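You operate a simulated robot arm through the tools that you are given. There is no shell and no other tool.

Carry out the task below with a simulated robot arm. There is one attempt and no reset: what you move stays moved.

Task
Set the angle gauge true on the 90 deg template.
Fine: template back to the end stop, arm up to it, set key; arm down before the template goes back.

The check looks at the end state, three seconds after you hand in, the way a careful person would. Anything else that was tipped, shoved, dropped, spilled or broken makes it a failure.

Robot
A 7-joint arm with a two-finger parallel gripper, fixed in place. Base frame: the origin is on the floor under the middle of its stand, x ahead of it, y to its left, z up; the work surface is at about z = 0.91. Readings come in m, rad, newtons and seconds.
With the tool pointing down near the work surface it reaches from about 0.38 to 0.88 m from the base axis. Its first joint turns from -2.897 to 2.897 rad. Payload 3.43 kg.
The tool frame sits at the grasp point between the pads (the TCP): z along the fingers, y along the line on which they close. The tips reach 0.034 m beyond it. Largest opening 0.128 m; finger width 0.024, thickness 0.012; the body of the gripper, 0.048 by 0.13 m, starts 0.096 m behind the TCP.
Orientation is told as [roll, pitch, yaw] about the base's x, y, z axes, in that order, counted from this pose: with the fingers straight down and closing along the base's y, the tool's x points along the base's -x, its y along +y and its z along -z.

Tools
- The arm moves only by the tool apply_moves. Its argument "motion" is a list of rows, each a list of 3 entries, a list of its own where there are three numbers: the turn, a rotation vector about the tool's x, y, z in rad, then the shift along the tool's x, y, z in m, then the finger opening in m, from 0 to 0.128. In form: [[[wx, wy, wz], [dx, dy, dz], claw], ...]. A call has 1 to 20 rows; each row is the pose to reach, as a shift and turn from the pose commanded when the call began, along the tool's axes at that moment. Rows are played at 5 a second. More than 0.05 m and 0.15 rad between two rows, or a gripper value outside its range, and nothing of the call is played. Where a pose cannot be reached the arm comes as near as it can. A force on the tool above 40 N (or 10 N above the force at the start of the call, whichever is more), or a blocked arm, ends the call early, and 0.2 s more pass. The fingers move at their own pace (about 0.153 m/s each) and stop on an object; they squeeze with about 36 N. The grip force told is the motor's: it shows also when the fingers shut on nothing. Time passes only in rows, and 0.2 s behind the last, so rows that repeat a pose let the fingers close. The reply holds the time, the measured pose of the TCP, the force on the tool along the base axes, the opening and the grip force, in the units named above and with some noise, with the torque about the TCP (base axes, N m) and any sound that the robot's microphone picked up.
- Cameras (640 x 400 px; columns grow to the right, rows downward): "scene" is fixed at [0.4008, -0.6574, 1.6516]; the picture's right is [0.77, -0.64, 0.00], its down [-0.48, -0.58, -0.66] and it looks along [0.42, 0.51, -0.75] (base axes); focal length 358 px, centre (320, 200). "wrist" rides on the gripper at [0.076, -0.011, -0.16] in the tool frame; the picture's right is [0.15, 0.99, 0.00], its down [-0.88, 0.13, -0.46] and it looks along [-0.45, 0.07, 0.89] (tool axes); focal length 234 px, centre (320, 200). There is no depth. A picture from a camera that has moved, and an enlarged one, comes with that camera's place and axes in the base frame and with its lens. The place of the scene camera against the robot may be out by one fixed shift of up to 0.018 m in any direction.
- capture(camera): a new picture of that camera. The clock stands still meanwhile.
- zoom(camera, box): a new picture of the part [left, top, right, bottom] of that camera's present view, enlarged. The clock stands still meanwhile.
- close_job(): hands the job in; it is judged then, once.

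Places have to be worked out from the pictures, the camera data and where the tool is seen. Open the gripper and draw the arm clear of the work before you hand the job in, unless the task says otherwise.

The tools are called as name(argument=value, ...) on one line, values as JSON. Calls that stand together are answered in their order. apply_moves: Moves the arm, as the interface text tells. Its arguments: {"type":"object","properties":{"motion":{"type":"array","items":{"type":"array"}}},"required":["motion"]} The other tools are called the same way: capture (camera) takes a picture; zoom (camera, box) takes an enlarged picture of a part of a camera's view; close_job () hands the job in.

At the start:

```text
t: 0.0
ee_pos: [0.5597, -0.0897, 1.2244]
tcp_rot: [0.0, 0.001, 0.0]
contact_force: [0.0, -1.2, 0.2]
torque: [0.02, 0.02, -0.02]
gripper_width: 0.1278
finger_force: 0.2
```

scene: 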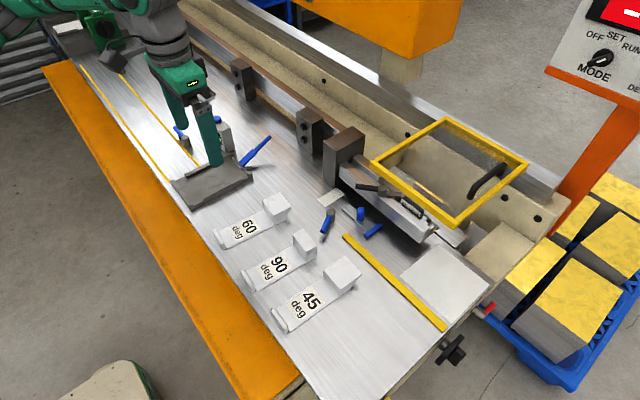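
wrist: 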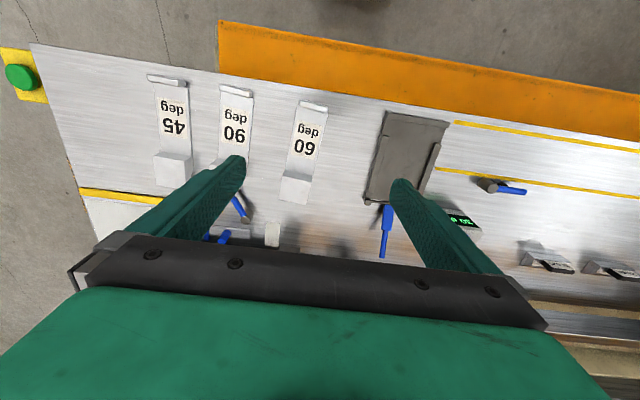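

The first pictures show three templates (60, 90, 45 deg), a grey plate, blue levers and a digital readout. I'll look closer at parts of the scene before moving.

zoom(camera="scene", box=[150, 60, 310, 220])

zoom(camera="scene", box=[200, 170, 400, 340])

zoom(camera="scene", box=[290, 100, 490, 260])

zoom(camera="wrist", box=[340, 90, 640, 300])

zoom(camera="wrist", box=[120, 60, 340, 260])

```text
2.50 times, centred on (230, 140) of scene
camera zoom: at [0.4008, -0.6574, 1.6516], right [0.77, -0.64, 0.0], down [-0.48, -0.58, -0.66], along [0.42, 0.51, -0.75], focal length 894 px, centre (545, 350)
```

zoom: 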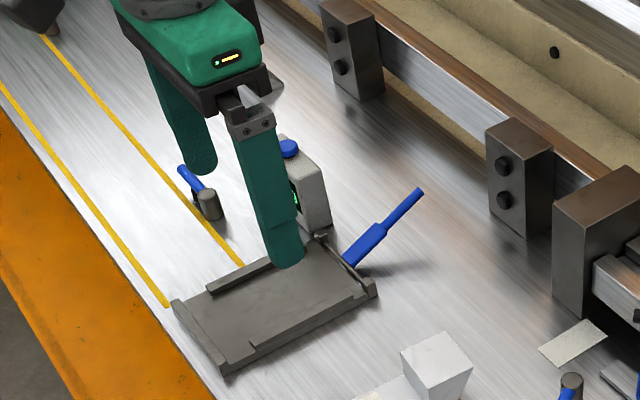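

```text
2.35 times, centred on (300, 255) of scene
camera zoom: at [0.4008, -0.6574, 1.6516], right [0.77, -0.64, 0.0], down [-0.48, -0.58, -0.66], along [0.42, 0.51, -0.75], focal length 842 px, centre (367, 71)
```

zoom: 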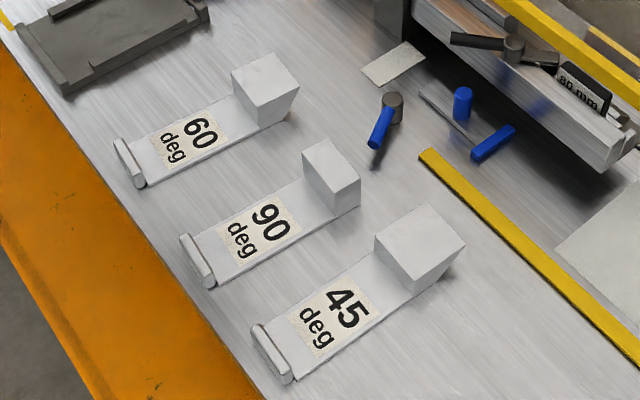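

```text
2.50 times, centred on (390, 180) of scene
camera zoom: at [0.4008, -0.6574, 1.6516], right [0.77, -0.64, 0.0], down [-0.48, -0.58, -0.66], along [0.42, 0.51, -0.75], focal length 894 px, centre (145, 250)
```

zoom: 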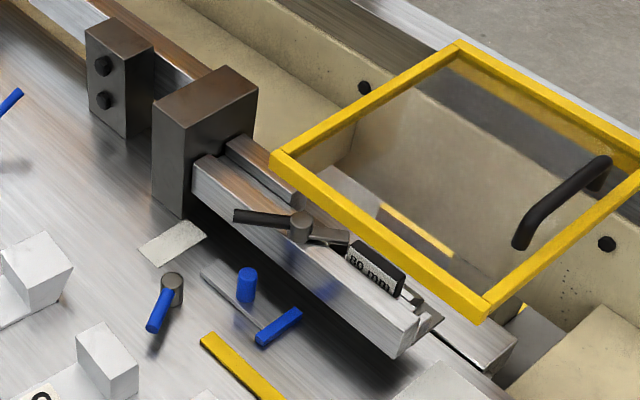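

```text
1.90 times, centred on (490, 195) of wrist
camera zoom: at [0.4841, -0.1024, 1.3836], right [-0.15, 0.99, 0.0], down [0.88, 0.13, 0.46], along [0.45, 0.07, -0.89], focal length 446 px, centre (-4, 210)
```

zoom: 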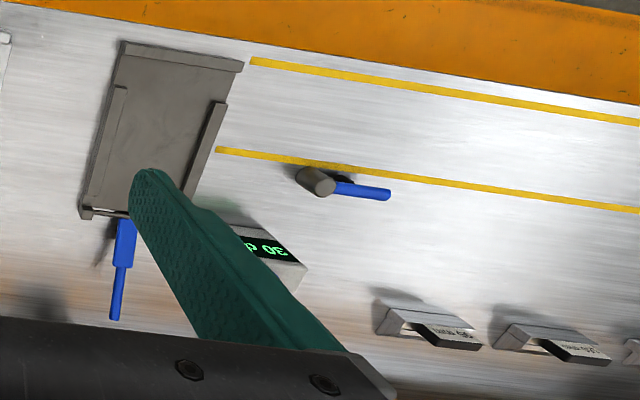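

```text
2.00 times, centred on (230, 160) of wrist
camera zoom: at [0.4841, -0.1024, 1.3836], right [-0.15, 0.99, 0.0], down [0.88, 0.13, 0.46], along [0.45, 0.07, -0.89], focal length 468 px, centre (500, 280)
```

zoom: 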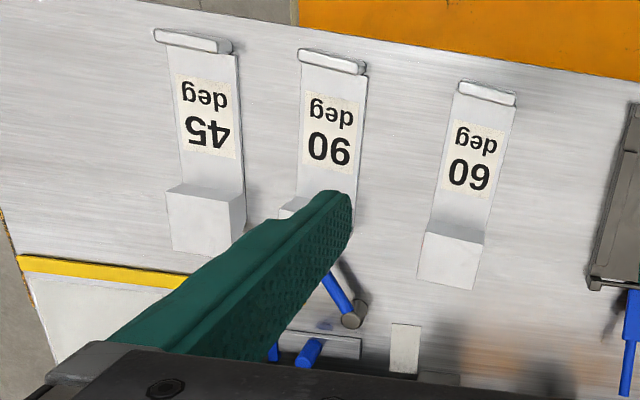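

The fixture is a grey tray roughly at x 0.51–0.70, y 0.03–0.17, with a hinged blue arm at its far end and a readout box beside it. I'll move the wrist camera over it at a safe height to see it better.

apply_moves(motion=[[[0, 0, 0], [0.015, 0.04, 0.005], 0.128], [[0, 0, 0], [0.03, 0.08, 0.01], 0.128], [[0, 0, 0], [0.045, 0.12, 0.015], 0.128], [[0, 0, 0], [0.06, 0.16, 0.02], 0.128], [[0, 0, 0], [0.06, 0.19, 0.024], 0.128]])

capture(camera="wrist")

zoom(camera="wrist", box=[220, 80, 420, 240])

zoom(camera="scene", box=[150, 100, 290, 220])

```text
t: 1.2
ee_pos: [0.4994, 0.1006, 1.2]
tcp_rot: [0.0, -0.001, 0.001]
contact_force: [1.3, 0.3, -0.7]
torque: [0.04, -0.01, -0.01]
gripper_width: 0.1279
finger_force: 0.0
```

```text
taken
camera wrist: at [0.4243, 0.0893, 1.3596], right [-0.15, 0.99, 0.0], down [0.88, 0.13, 0.46], along [0.45, 0.07, -0.89], focal length 234 px, centre (320, 200)
```

wrist: 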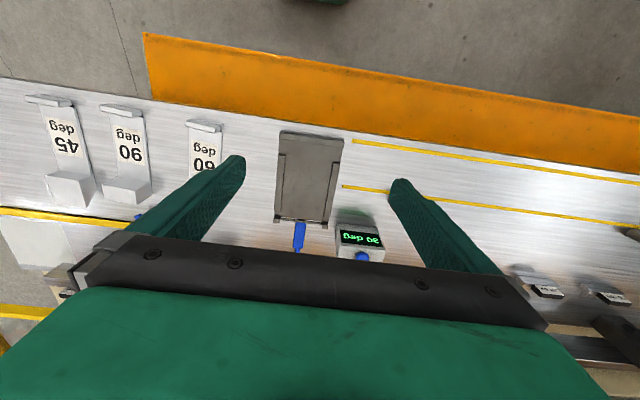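

```text
2.50 times, centred on (320, 160) of wrist
camera zoom: at [0.4243, 0.0893, 1.3596], right [-0.15, 0.99, 0.0], down [0.88, 0.13, 0.46], along [0.45, 0.07, -0.89], focal length 585 px, centre (320, 300)
```

zoom: 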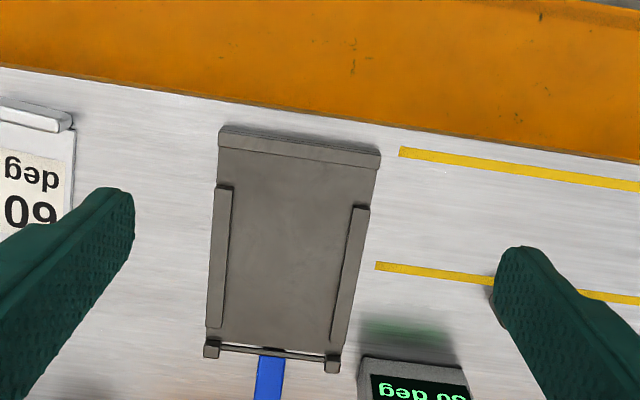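

```text
3.33 times, centred on (220, 160) of scene
camera zoom: at [0.4008, -0.6574, 1.6516], right [0.77, -0.64, 0.0], down [-0.48, -0.58, -0.66], along [0.42, 0.51, -0.75], focal length 1192 px, centre (653, 333)
```

zoom: 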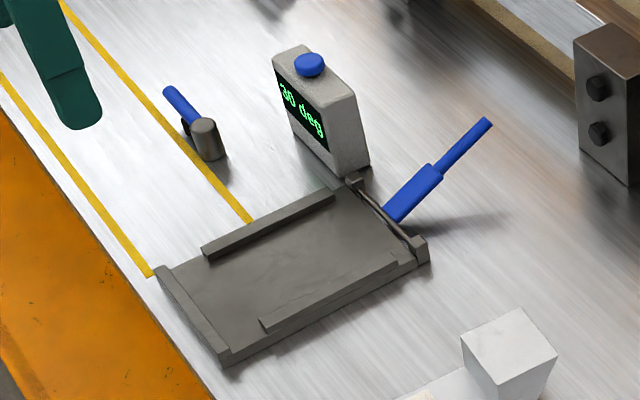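

The readout shows 30 deg with the arm at rest about 30° up; the tray's near wall (x≈0.51) is the end stop, the hinge rod is at the far end and the blue key sits on top of the readout box. Next I'll move the wrist camera over the 90 deg template.

apply_moves(motion=[[[0, 0, 0], [0, -0.045, 0.005], 0.128], [[0, 0, 0], [0, -0.09, 0.01], 0.128], [[0, 0, 0], [0, -0.135, 0.015], 0.128], [[0, 0, 0], [0, -0.18, 0.02], 0.128], [[0, 0, 0], [0, -0.225, 0.025], 0.128], [[0, 0, 0], [0, -0.27, 0.03], 0.128], [[0, 0, 0], [0, -0.315, 0.04], 0.128], [[0, 0, 0], [0, -0.345, 0.06], 0.128], [[0, 0, 0], [0, -0.345, 0.06], 0.128]])

capture(camera="wrist")

zoom(camera="wrist", box=[220, 80, 420, 240])

zoom(camera="scene", box=[230, 210, 330, 300])

zoom(camera="scene", box=[150, 60, 310, 220])

```text
t: 3.2
ee_pos: [0.5, -0.2453, 1.1373]
tcp_rot: [-0.001, 0.0, 0.002]
contact_force: [-0.3, 0.4, 0.3]
torque: [-0.04, -0.01, 0.0]
gripper_width: 0.1281
finger_force: 0.1
```

```text
taken
camera wrist: at [0.4243, -0.2578, 1.2963], right [-0.15, 0.99, 0.0], down [0.88, 0.13, 0.46], along [0.45, 0.07, -0.89], focal length 234 px, centre (320, 200)
```

wrist: 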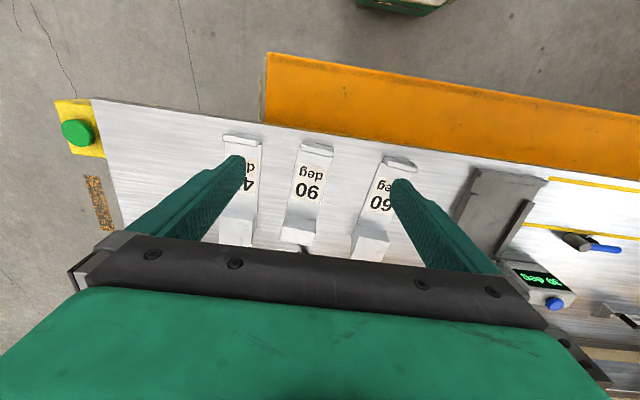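

```text
2.50 times, centred on (320, 160) of wrist
camera zoom: at [0.4243, -0.2578, 1.2963], right [-0.15, 0.99, 0.0], down [0.88, 0.13, 0.46], along [0.45, 0.07, -0.89], focal length 585 px, centre (320, 300)
```

zoom: 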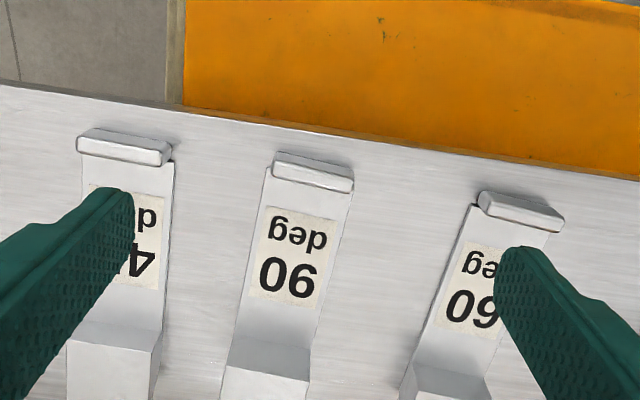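

```text
4.44 times, centred on (280, 255) of scene
camera zoom: at [0.4008, -0.6574, 1.6516], right [0.77, -0.64, 0.0], down [-0.48, -0.58, -0.66], along [0.42, 0.51, -0.75], focal length 1590 px, centre (498, -44)
```

zoom: 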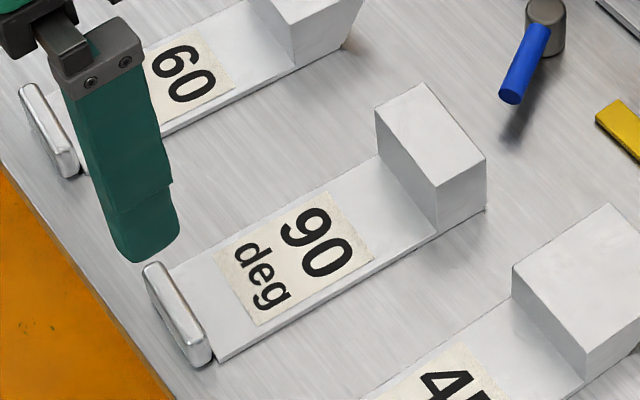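

```text
2.50 times, centred on (230, 140) of scene
camera zoom: at [0.4008, -0.6574, 1.6516], right [0.77, -0.64, 0.0], down [-0.48, -0.58, -0.66], along [0.42, 0.51, -0.75], focal length 894 px, centre (545, 350)
```

zoom: 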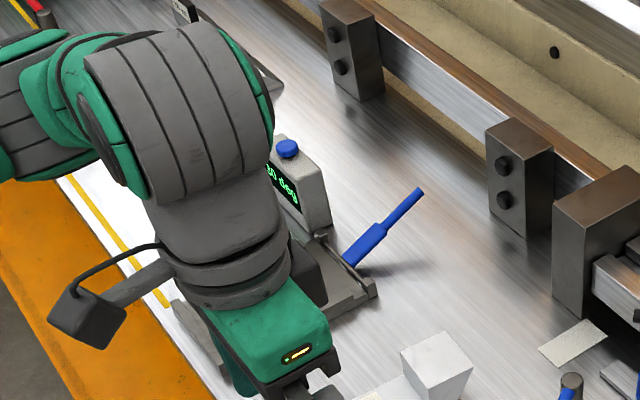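

The 90 template is about 0.059 wide and 0.174 long with a block at its far end, yawed slightly (about -0.085 rad). I'll check the console and the tray area once more from the scene camera, then look closer at the tray, hinge and key with the wrist camera.

zoom(camera="scene", box=[540, 0, 640, 100])

apply_moves(motion=[[[0, 0, 0], [0, 0.045, -0.02], 0.128], [[0, 0, 0], [0, 0.09, -0.03], 0.128], [[0, 0, 0], [0, 0.135, -0.03], 0.128], [[0, 0, 0], [0, 0.18, -0.03], 0.128], [[0, 0, 0], [-0.02, 0.225, -0.03], 0.128], [[0, 0, 0], [-0.04, 0.265, -0.03], 0.128], [[0, 0, 0], [-0.06, 0.305, -0.02], 0.128], [[0, 0, 0], [-0.06, 0.335, 0.0], 0.128], [[0, 0, 0], [-0.06, 0.345, 0.02], 0.128], [[0, 0, 0], [-0.06, 0.345, 0.02], 0.128]])

capture(camera="wrist")

zoom(camera="wrist", box=[220, 80, 420, 240])

zoom(camera="scene", box=[150, 60, 310, 220])

```text
4.00 times, centred on (590, 50) of scene
camera zoom: at [0.4008, -0.6574, 1.6516], right [0.77, -0.64, 0.0], down [-0.48, -0.58, -0.66], along [0.42, 0.51, -0.75], focal length 1431 px, centre (-760, 800)
```

zoom: 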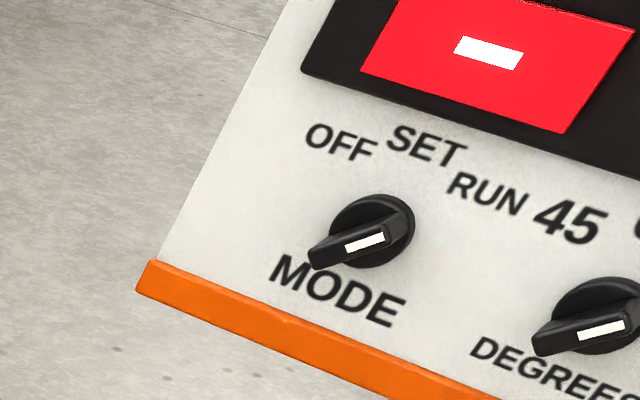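

```text
t: 5.4
ee_pos: [0.5597, 0.1016, 1.1188]
tcp_rot: [0.001, -0.001, 0.001]
contact_force: [-0.4, 0.2, -0.1]
torque: [0.03, 0.01, -0.01]
gripper_width: 0.1281
finger_force: 0.0
```

```text
taken
camera wrist: at [0.4847, 0.0886, 1.2788], right [-0.15, 0.99, 0.0], down [0.88, 0.13, 0.46], along [0.45, 0.07, -0.89], focal length 234 px, centre (320, 200)
```

wrist: 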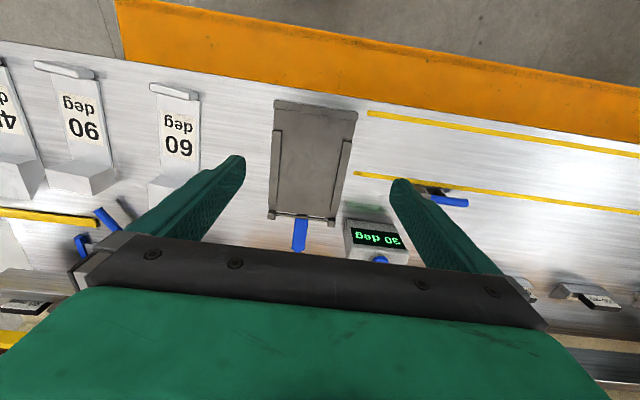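

```text
2.50 times, centred on (320, 160) of wrist
camera zoom: at [0.4847, 0.0886, 1.2788], right [-0.15, 0.99, 0.0], down [0.88, 0.13, 0.46], along [0.45, 0.07, -0.89], focal length 585 px, centre (320, 300)
```

zoom: 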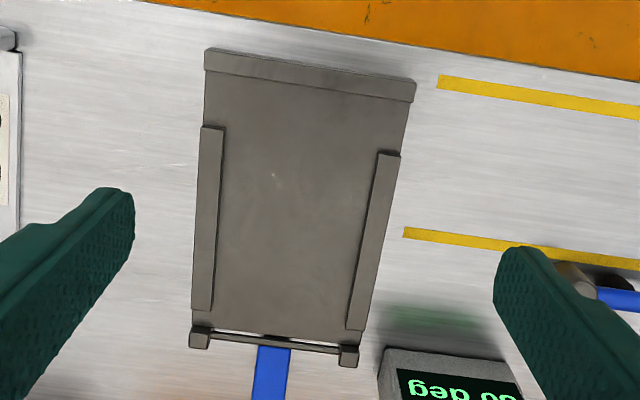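

```text
2.50 times, centred on (230, 140) of scene
camera zoom: at [0.4008, -0.6574, 1.6516], right [0.77, -0.64, 0.0], down [-0.48, -0.58, -0.66], along [0.42, 0.51, -0.75], focal length 894 px, centre (545, 350)
```

zoom: 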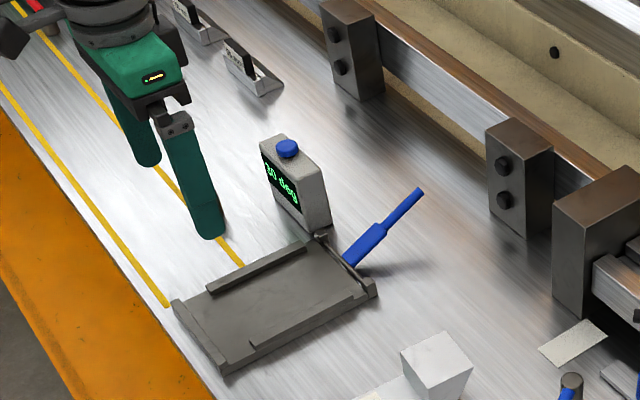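

The tray's end-stop inner face is near x≈0.528, the hinge near x≈0.703, the arm centred at y≈0.09; the key is roughly at (0.70, 0.205, 1.02). I'll go higher and over the key to pin down its place and the arm's place.

apply_moves(motion=[[[0, 0, 0], [0, 0.0, -0.045], 0.128], [[0, 0, 0], [-0.03, 0.03, -0.06], 0.128], [[0, 0, 0], [-0.06, 0.06, -0.06], 0.128], [[0, 0, 0], [-0.09, 0.085, -0.06], 0.128], [[0, 0, 0], [-0.12, 0.105, -0.06], 0.128], [[0, 0, 0], [-0.12, 0.105, -0.06], 0.128]])

capture(camera="wrist")

zoom(camera="wrist", box=[220, 80, 420, 240])

capture(camera="scene")

```text
t: 6.8
ee_pos: [0.6818, 0.2064, 1.1788]
tcp_rot: [-0.001, -0.002, -0.001]
contact_force: [0.3, -1.5, 0.0]
torque: [0.02, -0.01, -0.02]
gripper_width: 0.1283
finger_force: 0.1
```

```text
taken
camera wrist: at [0.6049, 0.1944, 1.3391], right [-0.15, 0.99, 0.0], down [0.88, 0.13, 0.46], along [0.45, 0.07, -0.89], focal length 234 px, centre (320, 200)
```

wrist: 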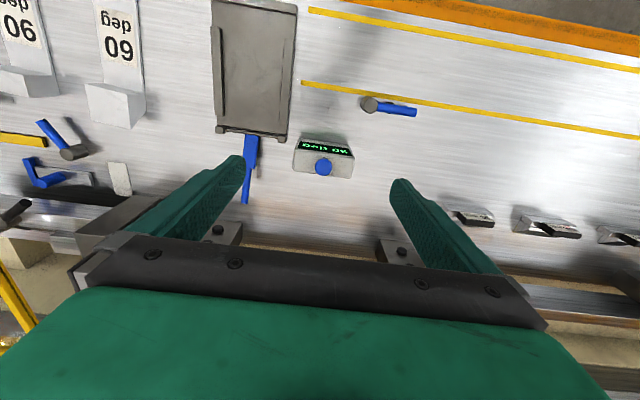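

```text
2.50 times, centred on (320, 160) of wrist
camera zoom: at [0.6049, 0.1944, 1.3391], right [-0.15, 0.99, 0.0], down [0.88, 0.13, 0.46], along [0.45, 0.07, -0.89], focal length 585 px, centre (320, 300)
```

zoom: 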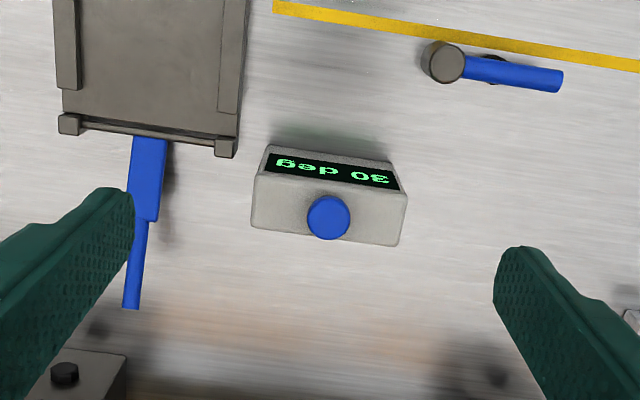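

```text
taken
```

scene: 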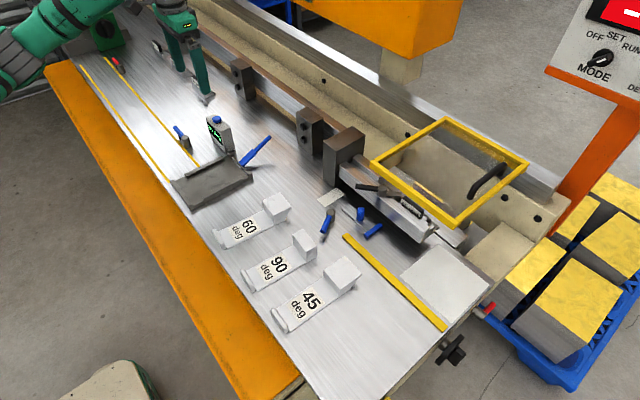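

The key is near (0.716, 0.217, ~1.00) and the arm runs from about (0.703, 0.093, 0.935) to a tip near (0.811, 0.093, 0.98). Next I'll move over the 90 template, placed so its block is visible between the fingers.

apply_moves(motion=[[[0, 0, 0], [0.03, -0.03, -0.01], 0.128], [[0, 0, 0], [0.06, -0.065, -0.02], 0.128], [[0, 0, 0], [0.08, -0.105, -0.02], 0.128], [[0, 0, 0], [0.1, -0.15, -0.02], 0.128], [[0, 0, 0], [0.11, -0.195, -0.02], 0.128], [[0, 0, 0], [0.115, -0.24, -0.02], 0.128], [[0, 0, 0], [0.115, -0.285, -0.02], 0.128], [[0, 0, 0], [0.115, -0.33, -0.02], 0.128], [[0, 0, 0], [0.115, -0.375, -0.02], 0.128], [[0, 0, 0], [0.115, -0.42, -0.02], 0.128], [[0, 0, 0], [0.115, -0.456, -0.01], 0.128], [[0, 0, 0], [0.115, -0.456, 0.02], 0.128], [[0, 0, 0], [0.115, -0.456, 0.02], 0.128]])

capture(camera="wrist")

zoom(camera="wrist", box=[220, 80, 420, 240])

zoom(camera="scene", box=[230, 210, 330, 300])

```text
t: 9.6
ee_pos: [0.5643, -0.2514, 1.1606]
tcp_rot: [0.001, 0.001, -0.001]
contact_force: [0.3, 0.4, -0.1]
torque: [0.03, 0.01, 0.0]
gripper_width: 0.128
finger_force: 0.2
```

```text
taken
camera wrist: at [0.4888, -0.2636, 1.3205], right [-0.15, 0.99, 0.0], down [0.88, 0.13, 0.46], along [0.45, 0.07, -0.89], focal length 234 px, centre (320, 200)
```

wrist: 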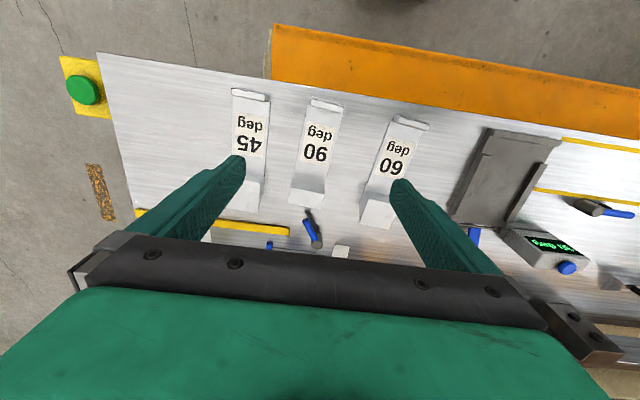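

```text
2.50 times, centred on (320, 160) of wrist
camera zoom: at [0.4888, -0.2636, 1.3205], right [-0.15, 0.99, 0.0], down [0.88, 0.13, 0.46], along [0.45, 0.07, -0.89], focal length 585 px, centre (320, 300)
```

zoom: 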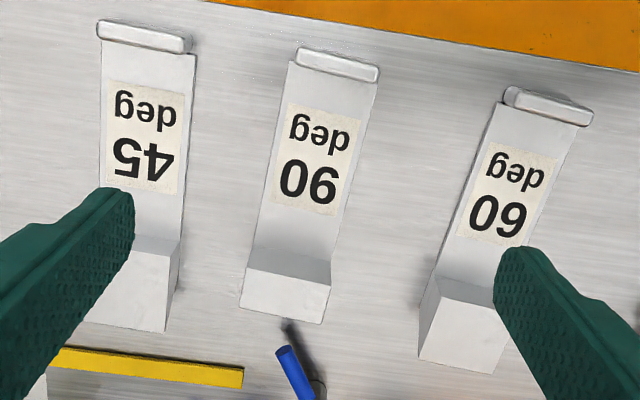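

```text
4.44 times, centred on (280, 255) of scene
camera zoom: at [0.4008, -0.6574, 1.6516], right [0.77, -0.64, 0.0], down [-0.48, -0.58, -0.66], along [0.42, 0.51, -0.75], focal length 1590 px, centre (498, -44)
```

zoom: 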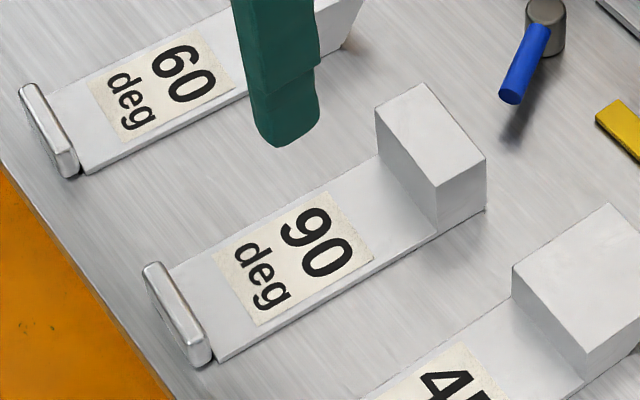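

The 90 template's block spans about x 0.657–0.691 and y -0.285…-0.228, yaw about -0.065. I'll narrow the fingers to 0.09, align yaw and come down above the block to z≈1.03 for a check.

apply_moves(motion=[[[0, 0, 0.03], [-0.035, -0.002, 0.01], 0.09], [[0, 0, 0.065], [-0.07, -0.004, 0.03], 0.09], [[0, 0, 0.065], [-0.103, -0.006, 0.05], 0.09], [[0, 0, 0.065], [-0.103, -0.006, 0.09], 0.09], [[0, 0, 0.065], [-0.103, -0.006, 0.125], 0.09], [[0, 0, 0.065], [-0.103, -0.006, 0.125], 0.09]])

capture(camera="wrist")

zoom(camera="scene", box=[210, 160, 370, 290])

```text
t: 11.0
ee_pos: [0.6679, -0.2599, 1.0349]
tcp_rot: [0.003, -0.001, -0.066]
contact_force: [-0.9, 0.9, -0.1]
torque: [-0.02, 0.0, -0.01]
gripper_width: 0.09
finger_force: 0.2
```

```text
taken
camera wrist: at [0.5909, -0.2657, 1.1951], right [-0.08, 1.0, 0.0], down [0.89, 0.07, 0.46], along [0.45, 0.04, -0.89], focal length 234 px, centre (320, 200)
```

wrist: 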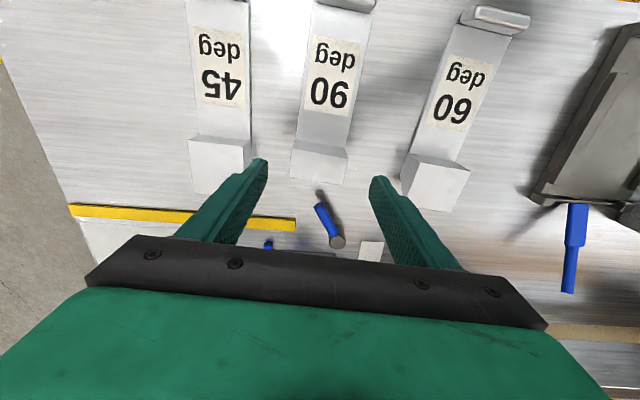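

```text
3.08 times, centred on (290, 225) of scene
camera zoom: at [0.4008, -0.6574, 1.6516], right [0.77, -0.64, 0.0], down [-0.48, -0.58, -0.66], along [0.42, 0.51, -0.75], focal length 1101 px, centre (412, 123)
```

zoom: 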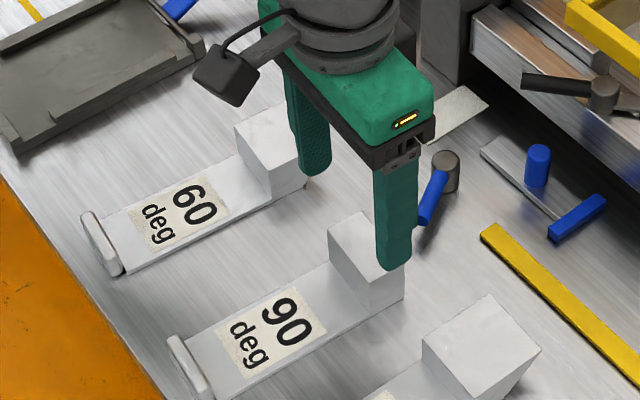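

I'm above the block at z≈1.035; I'll enlarge the wrist view to check centring and yaw before going down.

zoom(camera="wrist", box=[230, 80, 410, 230])

zoom(camera="wrist", box=[250, 0, 400, 110])

```text
2.67 times, centred on (320, 155) of wrist
camera zoom: at [0.5909, -0.2657, 1.1951], right [-0.08, 1.0, 0.0], down [0.89, 0.07, 0.46], along [0.45, 0.04, -0.89], focal length 624 px, centre (320, 320)
```

zoom: 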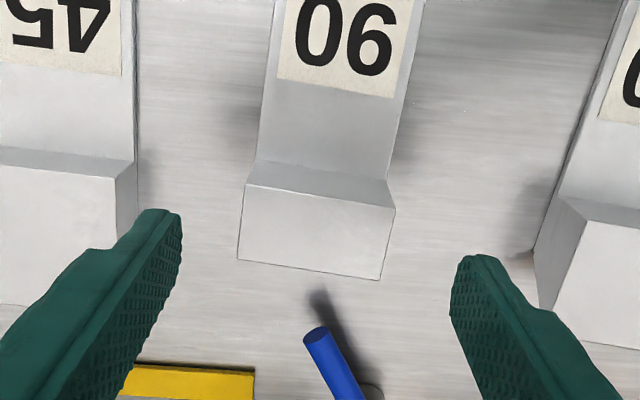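

```text
3.64 times, centred on (325, 55) of wrist
camera zoom: at [0.5909, -0.2657, 1.1951], right [-0.08, 1.0, 0.0], down [0.89, 0.07, 0.46], along [0.45, 0.04, -0.89], focal length 852 px, centre (302, 727)
```

zoom: 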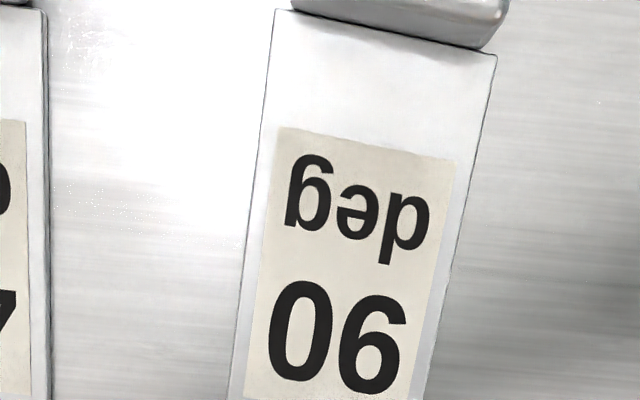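

Block centre measures about (0.674, -0.2597), aligned with the tool to within a millimetre or so, yaw matches. I'll descend to z≈0.955 and close on the block.

apply_moves(motion=[[[0, 0, 0], [-0.004, 0, 0.03], 0.09], [[0, 0, 0], [-0.004, 0, 0.06], 0.09], [[0, 0, 0], [-0.004, 0, 0.08], 0.09], [[0, 0, 0], [-0.004, 0, 0.08], 0.09]])

zoom(camera="scene", box=[230, 200, 350, 300])

zoom(camera="wrist", box=[230, 80, 410, 230])

```text
t: 12.0
ee_pos: [0.6716, -0.2567, 0.955]
tcp_rot: [0.0, 0.0, -0.065]
contact_force: [0.1, -0.1, -1.1]
torque: [-0.03, 0.0, 0.0]
gripper_width: 0.0899
finger_force: 0.2
```

```text
4.00 times, centred on (290, 250) of scene
camera zoom: at [0.4008, -0.6574, 1.6516], right [0.77, -0.64, 0.0], down [-0.48, -0.58, -0.66], along [0.42, 0.51, -0.75], focal length 1431 px, centre (440, 0)
```

zoom: 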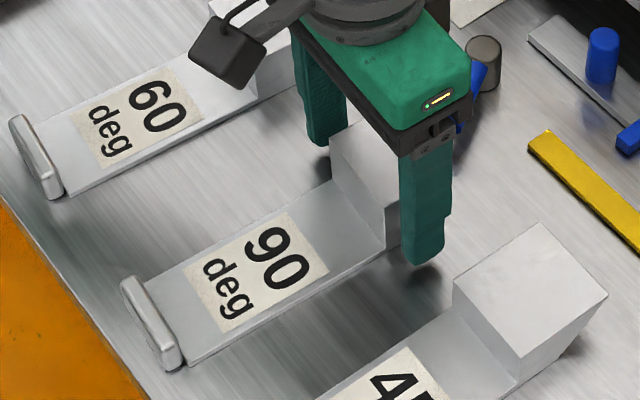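

```text
2.67 times, centred on (320, 155) of wrist
camera zoom: at [0.5954, -0.2646, 1.1142], right [-0.08, 1.0, 0.0], down [0.89, 0.07, 0.46], along [0.45, 0.04, -0.89], focal length 624 px, centre (320, 320)
```

zoom: 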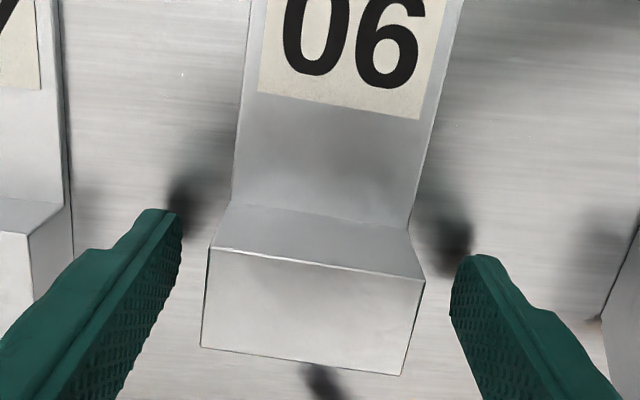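

The block sits centred between the fingers with clear gaps on both sides. I'll close on it, waiting in place.

apply_moves(motion=[[[0, 0, 0], [0, 0, 0], 0.07], [[0, 0, 0], [0, 0, 0], 0.06], [[0, 0, 0], [0, 0, 0], 0.045], [[0, 0, 0], [0, 0, 0], 0.045], [[0, 0, 0], [0, 0, 0], 0.045]])

zoom(camera="wrist", box=[230, 80, 410, 230])

capture(camera="wrist")

```text
t: 13.2
ee_pos: [0.6714, -0.257, 0.9539]
tcp_rot: [0.001, 0.001, -0.064]
contact_force: [0.0, -0.4, 0.0]
torque: [-0.02, -0.06, -0.04]
gripper_width: 0.0595
finger_force: 36.1
```

```text
2.67 times, centred on (320, 155) of wrist
camera zoom: at [0.5954, -0.2646, 1.1143], right [-0.08, 1.0, 0.0], down [0.89, 0.07, 0.46], along [0.45, 0.04, -0.89], focal length 624 px, centre (320, 320)
```

zoom: 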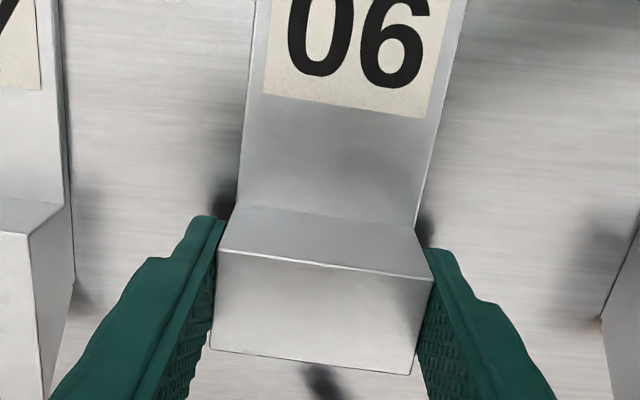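

```text
taken
camera wrist: at [0.5954, -0.2646, 1.1143], right [-0.08, 1.0, 0.0], down [0.89, 0.07, 0.46], along [0.45, 0.04, -0.89], focal length 234 px, centre (320, 200)
```

wrist: 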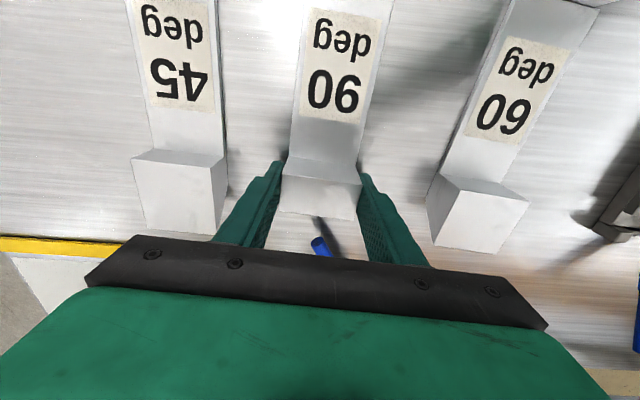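

The fingers hold the template at 0.0595 m with full force. Before lifting I'll zoom hard on the tray from the scene camera to measure the end stop, hinge and wall heights.

zoom(camera="scene", box=[165, 140, 265, 215])

zoom(camera="scene", box=[215, 125, 275, 190])

zoom(camera="scene", box=[165, 165, 215, 215])

zoom(camera="scene", box=[235, 225, 325, 300])

```text
5.33 times, centred on (215, 178) of scene
camera zoom: at [0.4008, -0.6574, 1.6516], right [0.77, -0.64, 0.0], down [-0.48, -0.58, -0.66], along [0.42, 0.51, -0.75], focal length 1908 px, centre (880, 320)
```

zoom: 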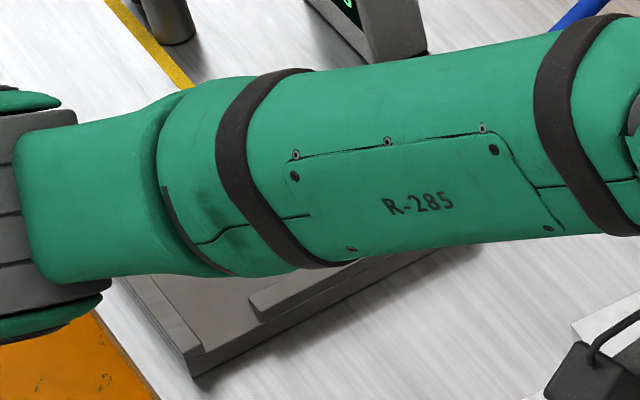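

```text
6.15 times, centred on (245, 158) of scene
camera zoom: at [0.4008, -0.6574, 1.6516], right [0.77, -0.64, 0.0], down [-0.48, -0.58, -0.66], along [0.42, 0.51, -0.75], focal length 2201 px, centre (782, 462)
```

zoom: 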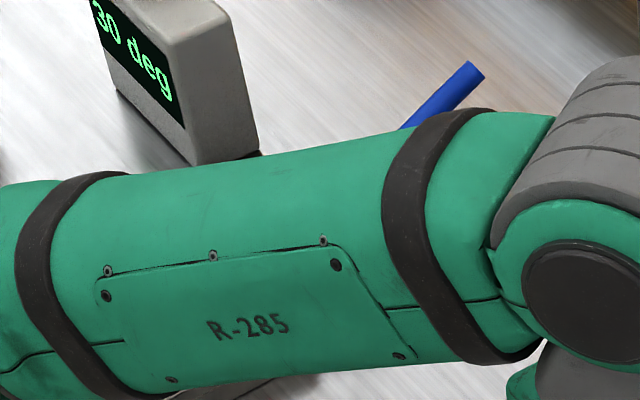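

```text
8.00 times, centred on (190, 190) of scene
camera zoom: at [0.4008, -0.6574, 1.6516], right [0.77, -0.64, 0.0], down [-0.48, -0.58, -0.66], along [0.42, 0.51, -0.75], focal length 2862 px, centre (1360, 280)
```

zoom: 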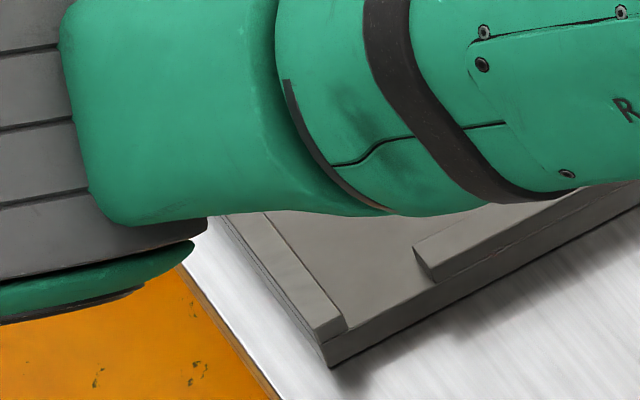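

```text
5.33 times, centred on (280, 262) of scene
camera zoom: at [0.4008, -0.6574, 1.6516], right [0.77, -0.64, 0.0], down [-0.48, -0.58, -0.66], along [0.42, 0.51, -0.75], focal length 1908 px, centre (533, -133)
```

zoom: 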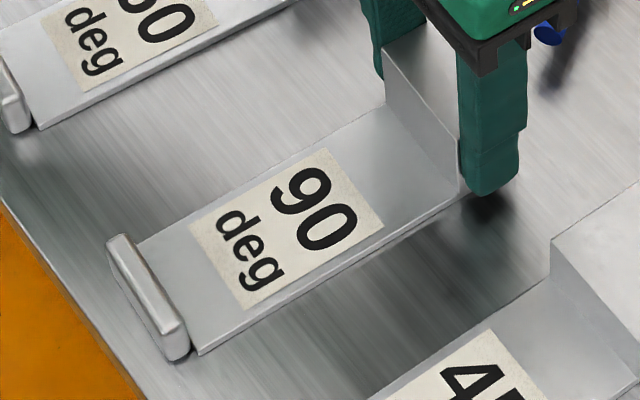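

The robot's own forearm hides the tray from here. I'll lift the template gently 2 cm first to check the grip.

apply_moves(motion=[[[0, 0, 0], [0, 0, -0.005], 0.045], [[0, 0, 0], [0, 0, -0.012], 0.045], [[0, 0, 0], [0, 0, -0.02], 0.045], [[0, 0, 0], [0, 0, -0.03], 0.045], [[0, 0, 0], [0, 0, -0.03], 0.045]])

zoom(camera="scene", box=[220, 200, 350, 300])

zoom(camera="wrist", box=[230, 80, 410, 230])

```text
t: 14.4
ee_pos: [0.6741, -0.2582, 0.9846]
tcp_rot: [-0.001, 0.0, -0.063]
contact_force: [-0.8, -0.7, -2.4]
torque: [-0.02, -0.12, 0.0]
gripper_width: 0.0594
finger_force: 35.9
```

```text
4.00 times, centred on (285, 250) of scene
camera zoom: at [0.4008, -0.6574, 1.6516], right [0.77, -0.64, 0.0], down [-0.48, -0.58, -0.66], along [0.42, 0.51, -0.75], focal length 1431 px, centre (460, 0)
```

zoom: 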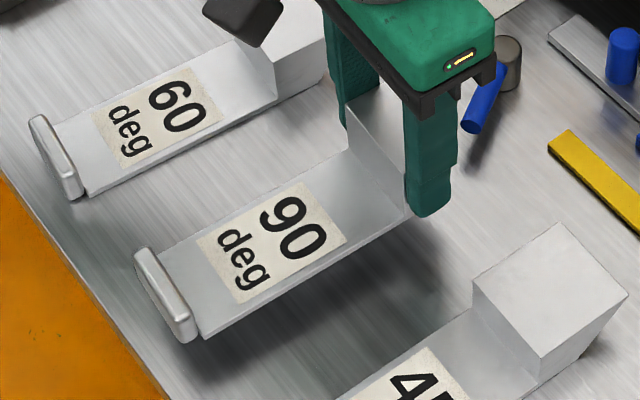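

```text
2.67 times, centred on (320, 155) of wrist
camera zoom: at [0.597, -0.2646, 1.144], right [-0.08, 1.0, 0.0], down [0.89, 0.07, 0.46], along [0.45, 0.04, -0.89], focal length 624 px, centre (320, 320)
```

zoom: 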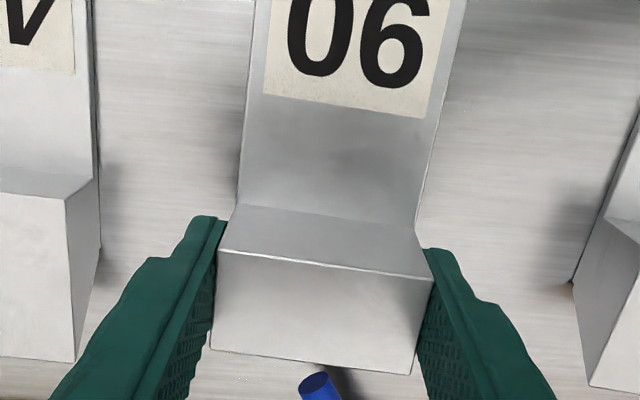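

The grip holds with no slip; the template weighs about 2.4 N. I'll raise it well clear, turn yaw back to zero and carry it to y≈0.24 beyond the tray so the scene camera can see the tray.

apply_moves(motion=[[[0, 0, 0], [0, 0, -0.04], 0.045], [[0, 0, 0], [0, 0, -0.08], 0.045], [[0, 0, 0], [0, 0, -0.12], 0.045], [[0, 0, 0], [0, 0, -0.16], 0.045], [[0, 0, -0.02], [0.003, 0.035, -0.185], 0.045], [[0, 0, -0.04], [0.006, 0.075, -0.185], 0.045], [[0, 0, -0.065], [0.009, 0.115, -0.185], 0.045], [[0, 0, -0.065], [0.012, 0.155, -0.185], 0.045], [[0, 0, -0.065], [0.016, 0.195, -0.185], 0.045], [[0, 0, -0.065], [0.019, 0.235, -0.185], 0.045], [[0, 0, -0.065], [0.022, 0.275, -0.185], 0.045], [[0, 0, -0.065], [0.025, 0.315, -0.185], 0.045], [[0, 0, -0.065], [0.028, 0.355, -0.185], 0.045], [[0, 0, -0.065], [0.031, 0.395, -0.185], 0.045], [[0, 0, -0.065], [0.034, 0.435, -0.185], 0.045], [[0, 0, -0.065], [0.037, 0.47, -0.185], 0.045], [[0, 0, -0.065], [0.0393, 0.4958, -0.185], 0.045], [[0, 0, -0.065], [0.0393, 0.4958, -0.185], 0.045]])

capture(camera="scene")

zoom(camera="scene", box=[165, 110, 285, 215])

zoom(camera="scene", box=[220, 140, 275, 190])

```text
t: 18.2
ee_pos: [0.6636, 0.2391, 1.1719]
tcp_rot: [0.0, -0.002, 0.0]
contact_force: [0.4, -0.2, -2.4]
torque: [-0.01, -0.11, 0.0]
gripper_width: 0.0593
finger_force: 36.5
```

```text
taken
```

scene: 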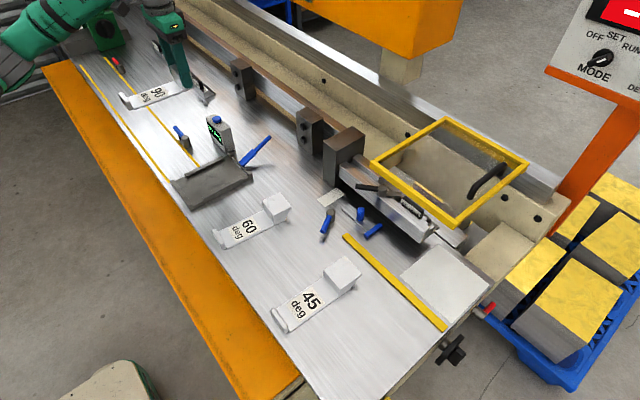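

```text
3.81 times, centred on (225, 162) of scene
camera zoom: at [0.4008, -0.6574, 1.6516], right [0.77, -0.64, 0.0], down [-0.48, -0.58, -0.66], along [0.42, 0.51, -0.75], focal length 1363 px, centre (682, 343)
```

zoom: 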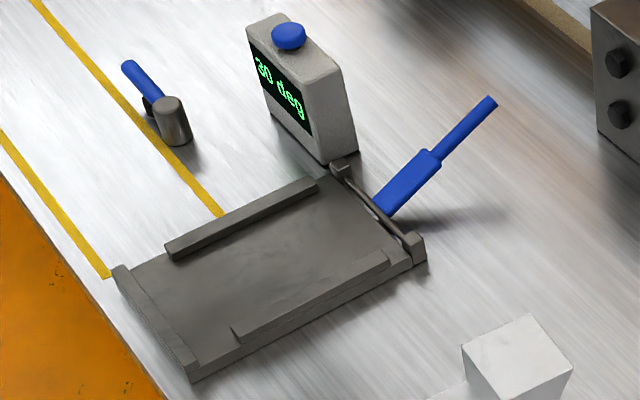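

```text
8.00 times, centred on (248, 165) of scene
camera zoom: at [0.4008, -0.6574, 1.6516], right [0.77, -0.64, 0.0], down [-0.48, -0.58, -0.66], along [0.42, 0.51, -0.75], focal length 2862 px, centre (900, 480)
```

zoom: 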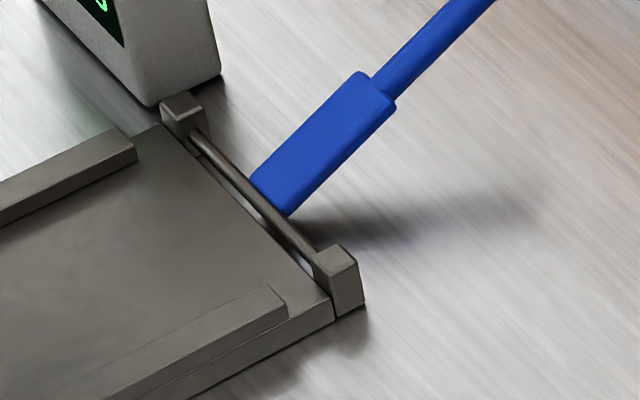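

The tray view shows the hinge rod just beyond the tray's far edge and the end stop standing above the floor. I'll bring the template over the tray (y≈0.0905) and pitch it slightly so its lip end is lower than the block end, letting me seat the lip against the stop while staying clear of the rod.

apply_moves(motion=[[[0, 0, 0], [-0.005, -0.04, 0], 0.045], [[0, 0, 0], [-0.01, -0.08, 0], 0.045], [[0, 0, 0], [-0.015, -0.12, 0], 0.045], [[0, 0, 0], [-0.017, -0.1495, 0.01], 0.045], [[0, -0.03, 0], [-0.017, -0.1495, 0.05], 0.045], [[0, -0.07, 0], [-0.017, -0.1495, 0.09], 0.045], [[0, -0.1, 0], [-0.017, -0.1495, 0.12], 0.045], [[0, -0.1, 0], [-0.017, -0.1495, 0.12], 0.045]])

zoom(camera="scene", box=[155, 90, 295, 215])

capture(camera="wrist")

```text
t: 20.0
ee_pos: [0.6851, 0.0903, 1.0498]
tcp_rot: [-0.001, -0.101, -0.001]
contact_force: [0.4, -0.2, -2.6]
torque: [0.03, -0.12, 0.03]
gripper_width: 0.0595
finger_force: 35.8
```

```text
3.20 times, centred on (225, 152) of scene
camera zoom: at [0.4008, -0.6574, 1.6516], right [0.77, -0.64, 0.0], down [-0.48, -0.58, -0.66], along [0.42, 0.51, -0.75], focal length 1145 px, centre (624, 352)
```

zoom: 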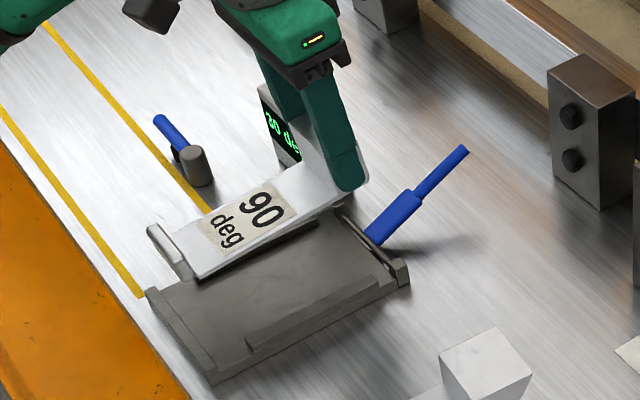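

```text
taken
camera wrist: at [0.5939, 0.0792, 1.2021], right [-0.15, 0.99, -0.01], down [0.83, 0.13, 0.54], along [0.54, 0.07, -0.84], focal length 234 px, centre (320, 200)
```

wrist: 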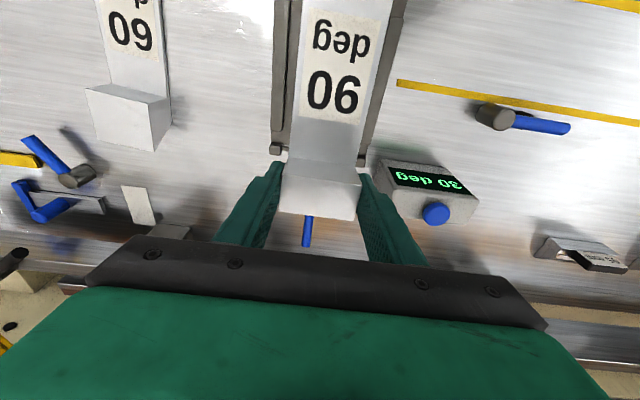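

The pitched template hovers over the tray, well aligned with the rails. I'll lower it to where the lip bottom is just above the stop top (TCP z≈0.998) and look again.

apply_moves(motion=[[[0, 0, 0], [0.002, 0, 0.02], 0.045], [[0, 0, 0], [0.004, 0, 0.04], 0.045], [[0, 0, 0], [0.0052, 0, 0.0517], 0.045], [[0, 0, 0], [0.0052, 0, 0.0517], 0.045]])

zoom(camera="scene", box=[160, 130, 280, 215])

zoom(camera="scene", box=[165, 165, 225, 215])

zoom(camera="scene", box=[215, 130, 275, 190])

zoom(camera="wrist", box=[220, 0, 420, 230])

```text
t: 21.0
ee_pos: [0.6832, 0.0902, 0.9986]
tcp_rot: [0.001, -0.102, 0.002]
contact_force: [-0.5, 0.1, -2.7]
torque: [0.01, -0.07, 0.0]
gripper_width: 0.0595
finger_force: 35.6
```

```text
4.71 times, centred on (220, 172) of scene
camera zoom: at [0.4008, -0.6574, 1.6516], right [0.77, -0.64, 0.0], down [-0.48, -0.58, -0.66], along [0.42, 0.51, -0.75], focal length 1683 px, centre (791, 329)
```

zoom: 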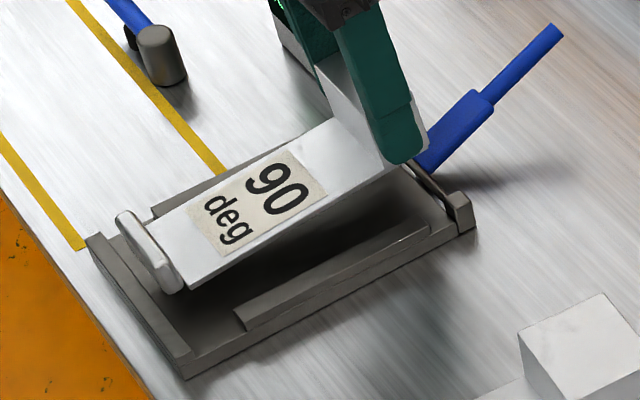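

```text
8.00 times, centred on (195, 190) of scene
camera zoom: at [0.4008, -0.6574, 1.6516], right [0.77, -0.64, 0.0], down [-0.48, -0.58, -0.66], along [0.42, 0.51, -0.75], focal length 2862 px, centre (1320, 280)
```

zoom: 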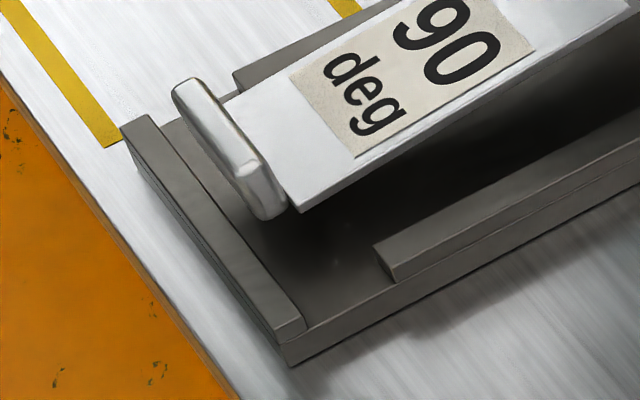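

```text
6.67 times, centred on (245, 160) of scene
camera zoom: at [0.4008, -0.6574, 1.6516], right [0.77, -0.64, 0.0], down [-0.48, -0.58, -0.66], along [0.42, 0.51, -0.75], focal length 2385 px, centre (820, 467)
```

zoom: 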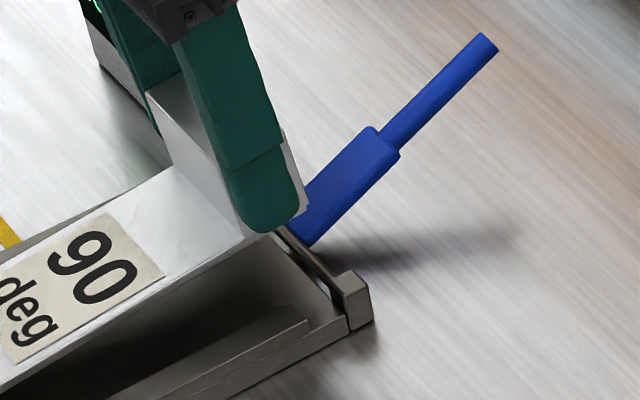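

```text
1.74 times, centred on (320, 115) of wrist
camera zoom: at [0.5924, 0.0792, 1.1494], right [-0.15, 0.99, -0.01], down [0.83, 0.13, 0.54], along [0.54, 0.07, -0.84], focal length 407 px, centre (320, 348)
```

zoom: 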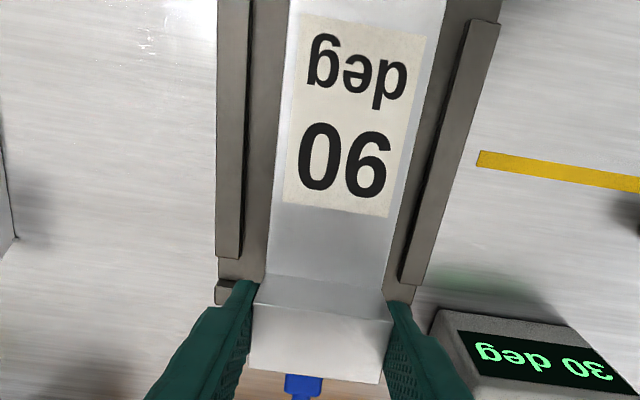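

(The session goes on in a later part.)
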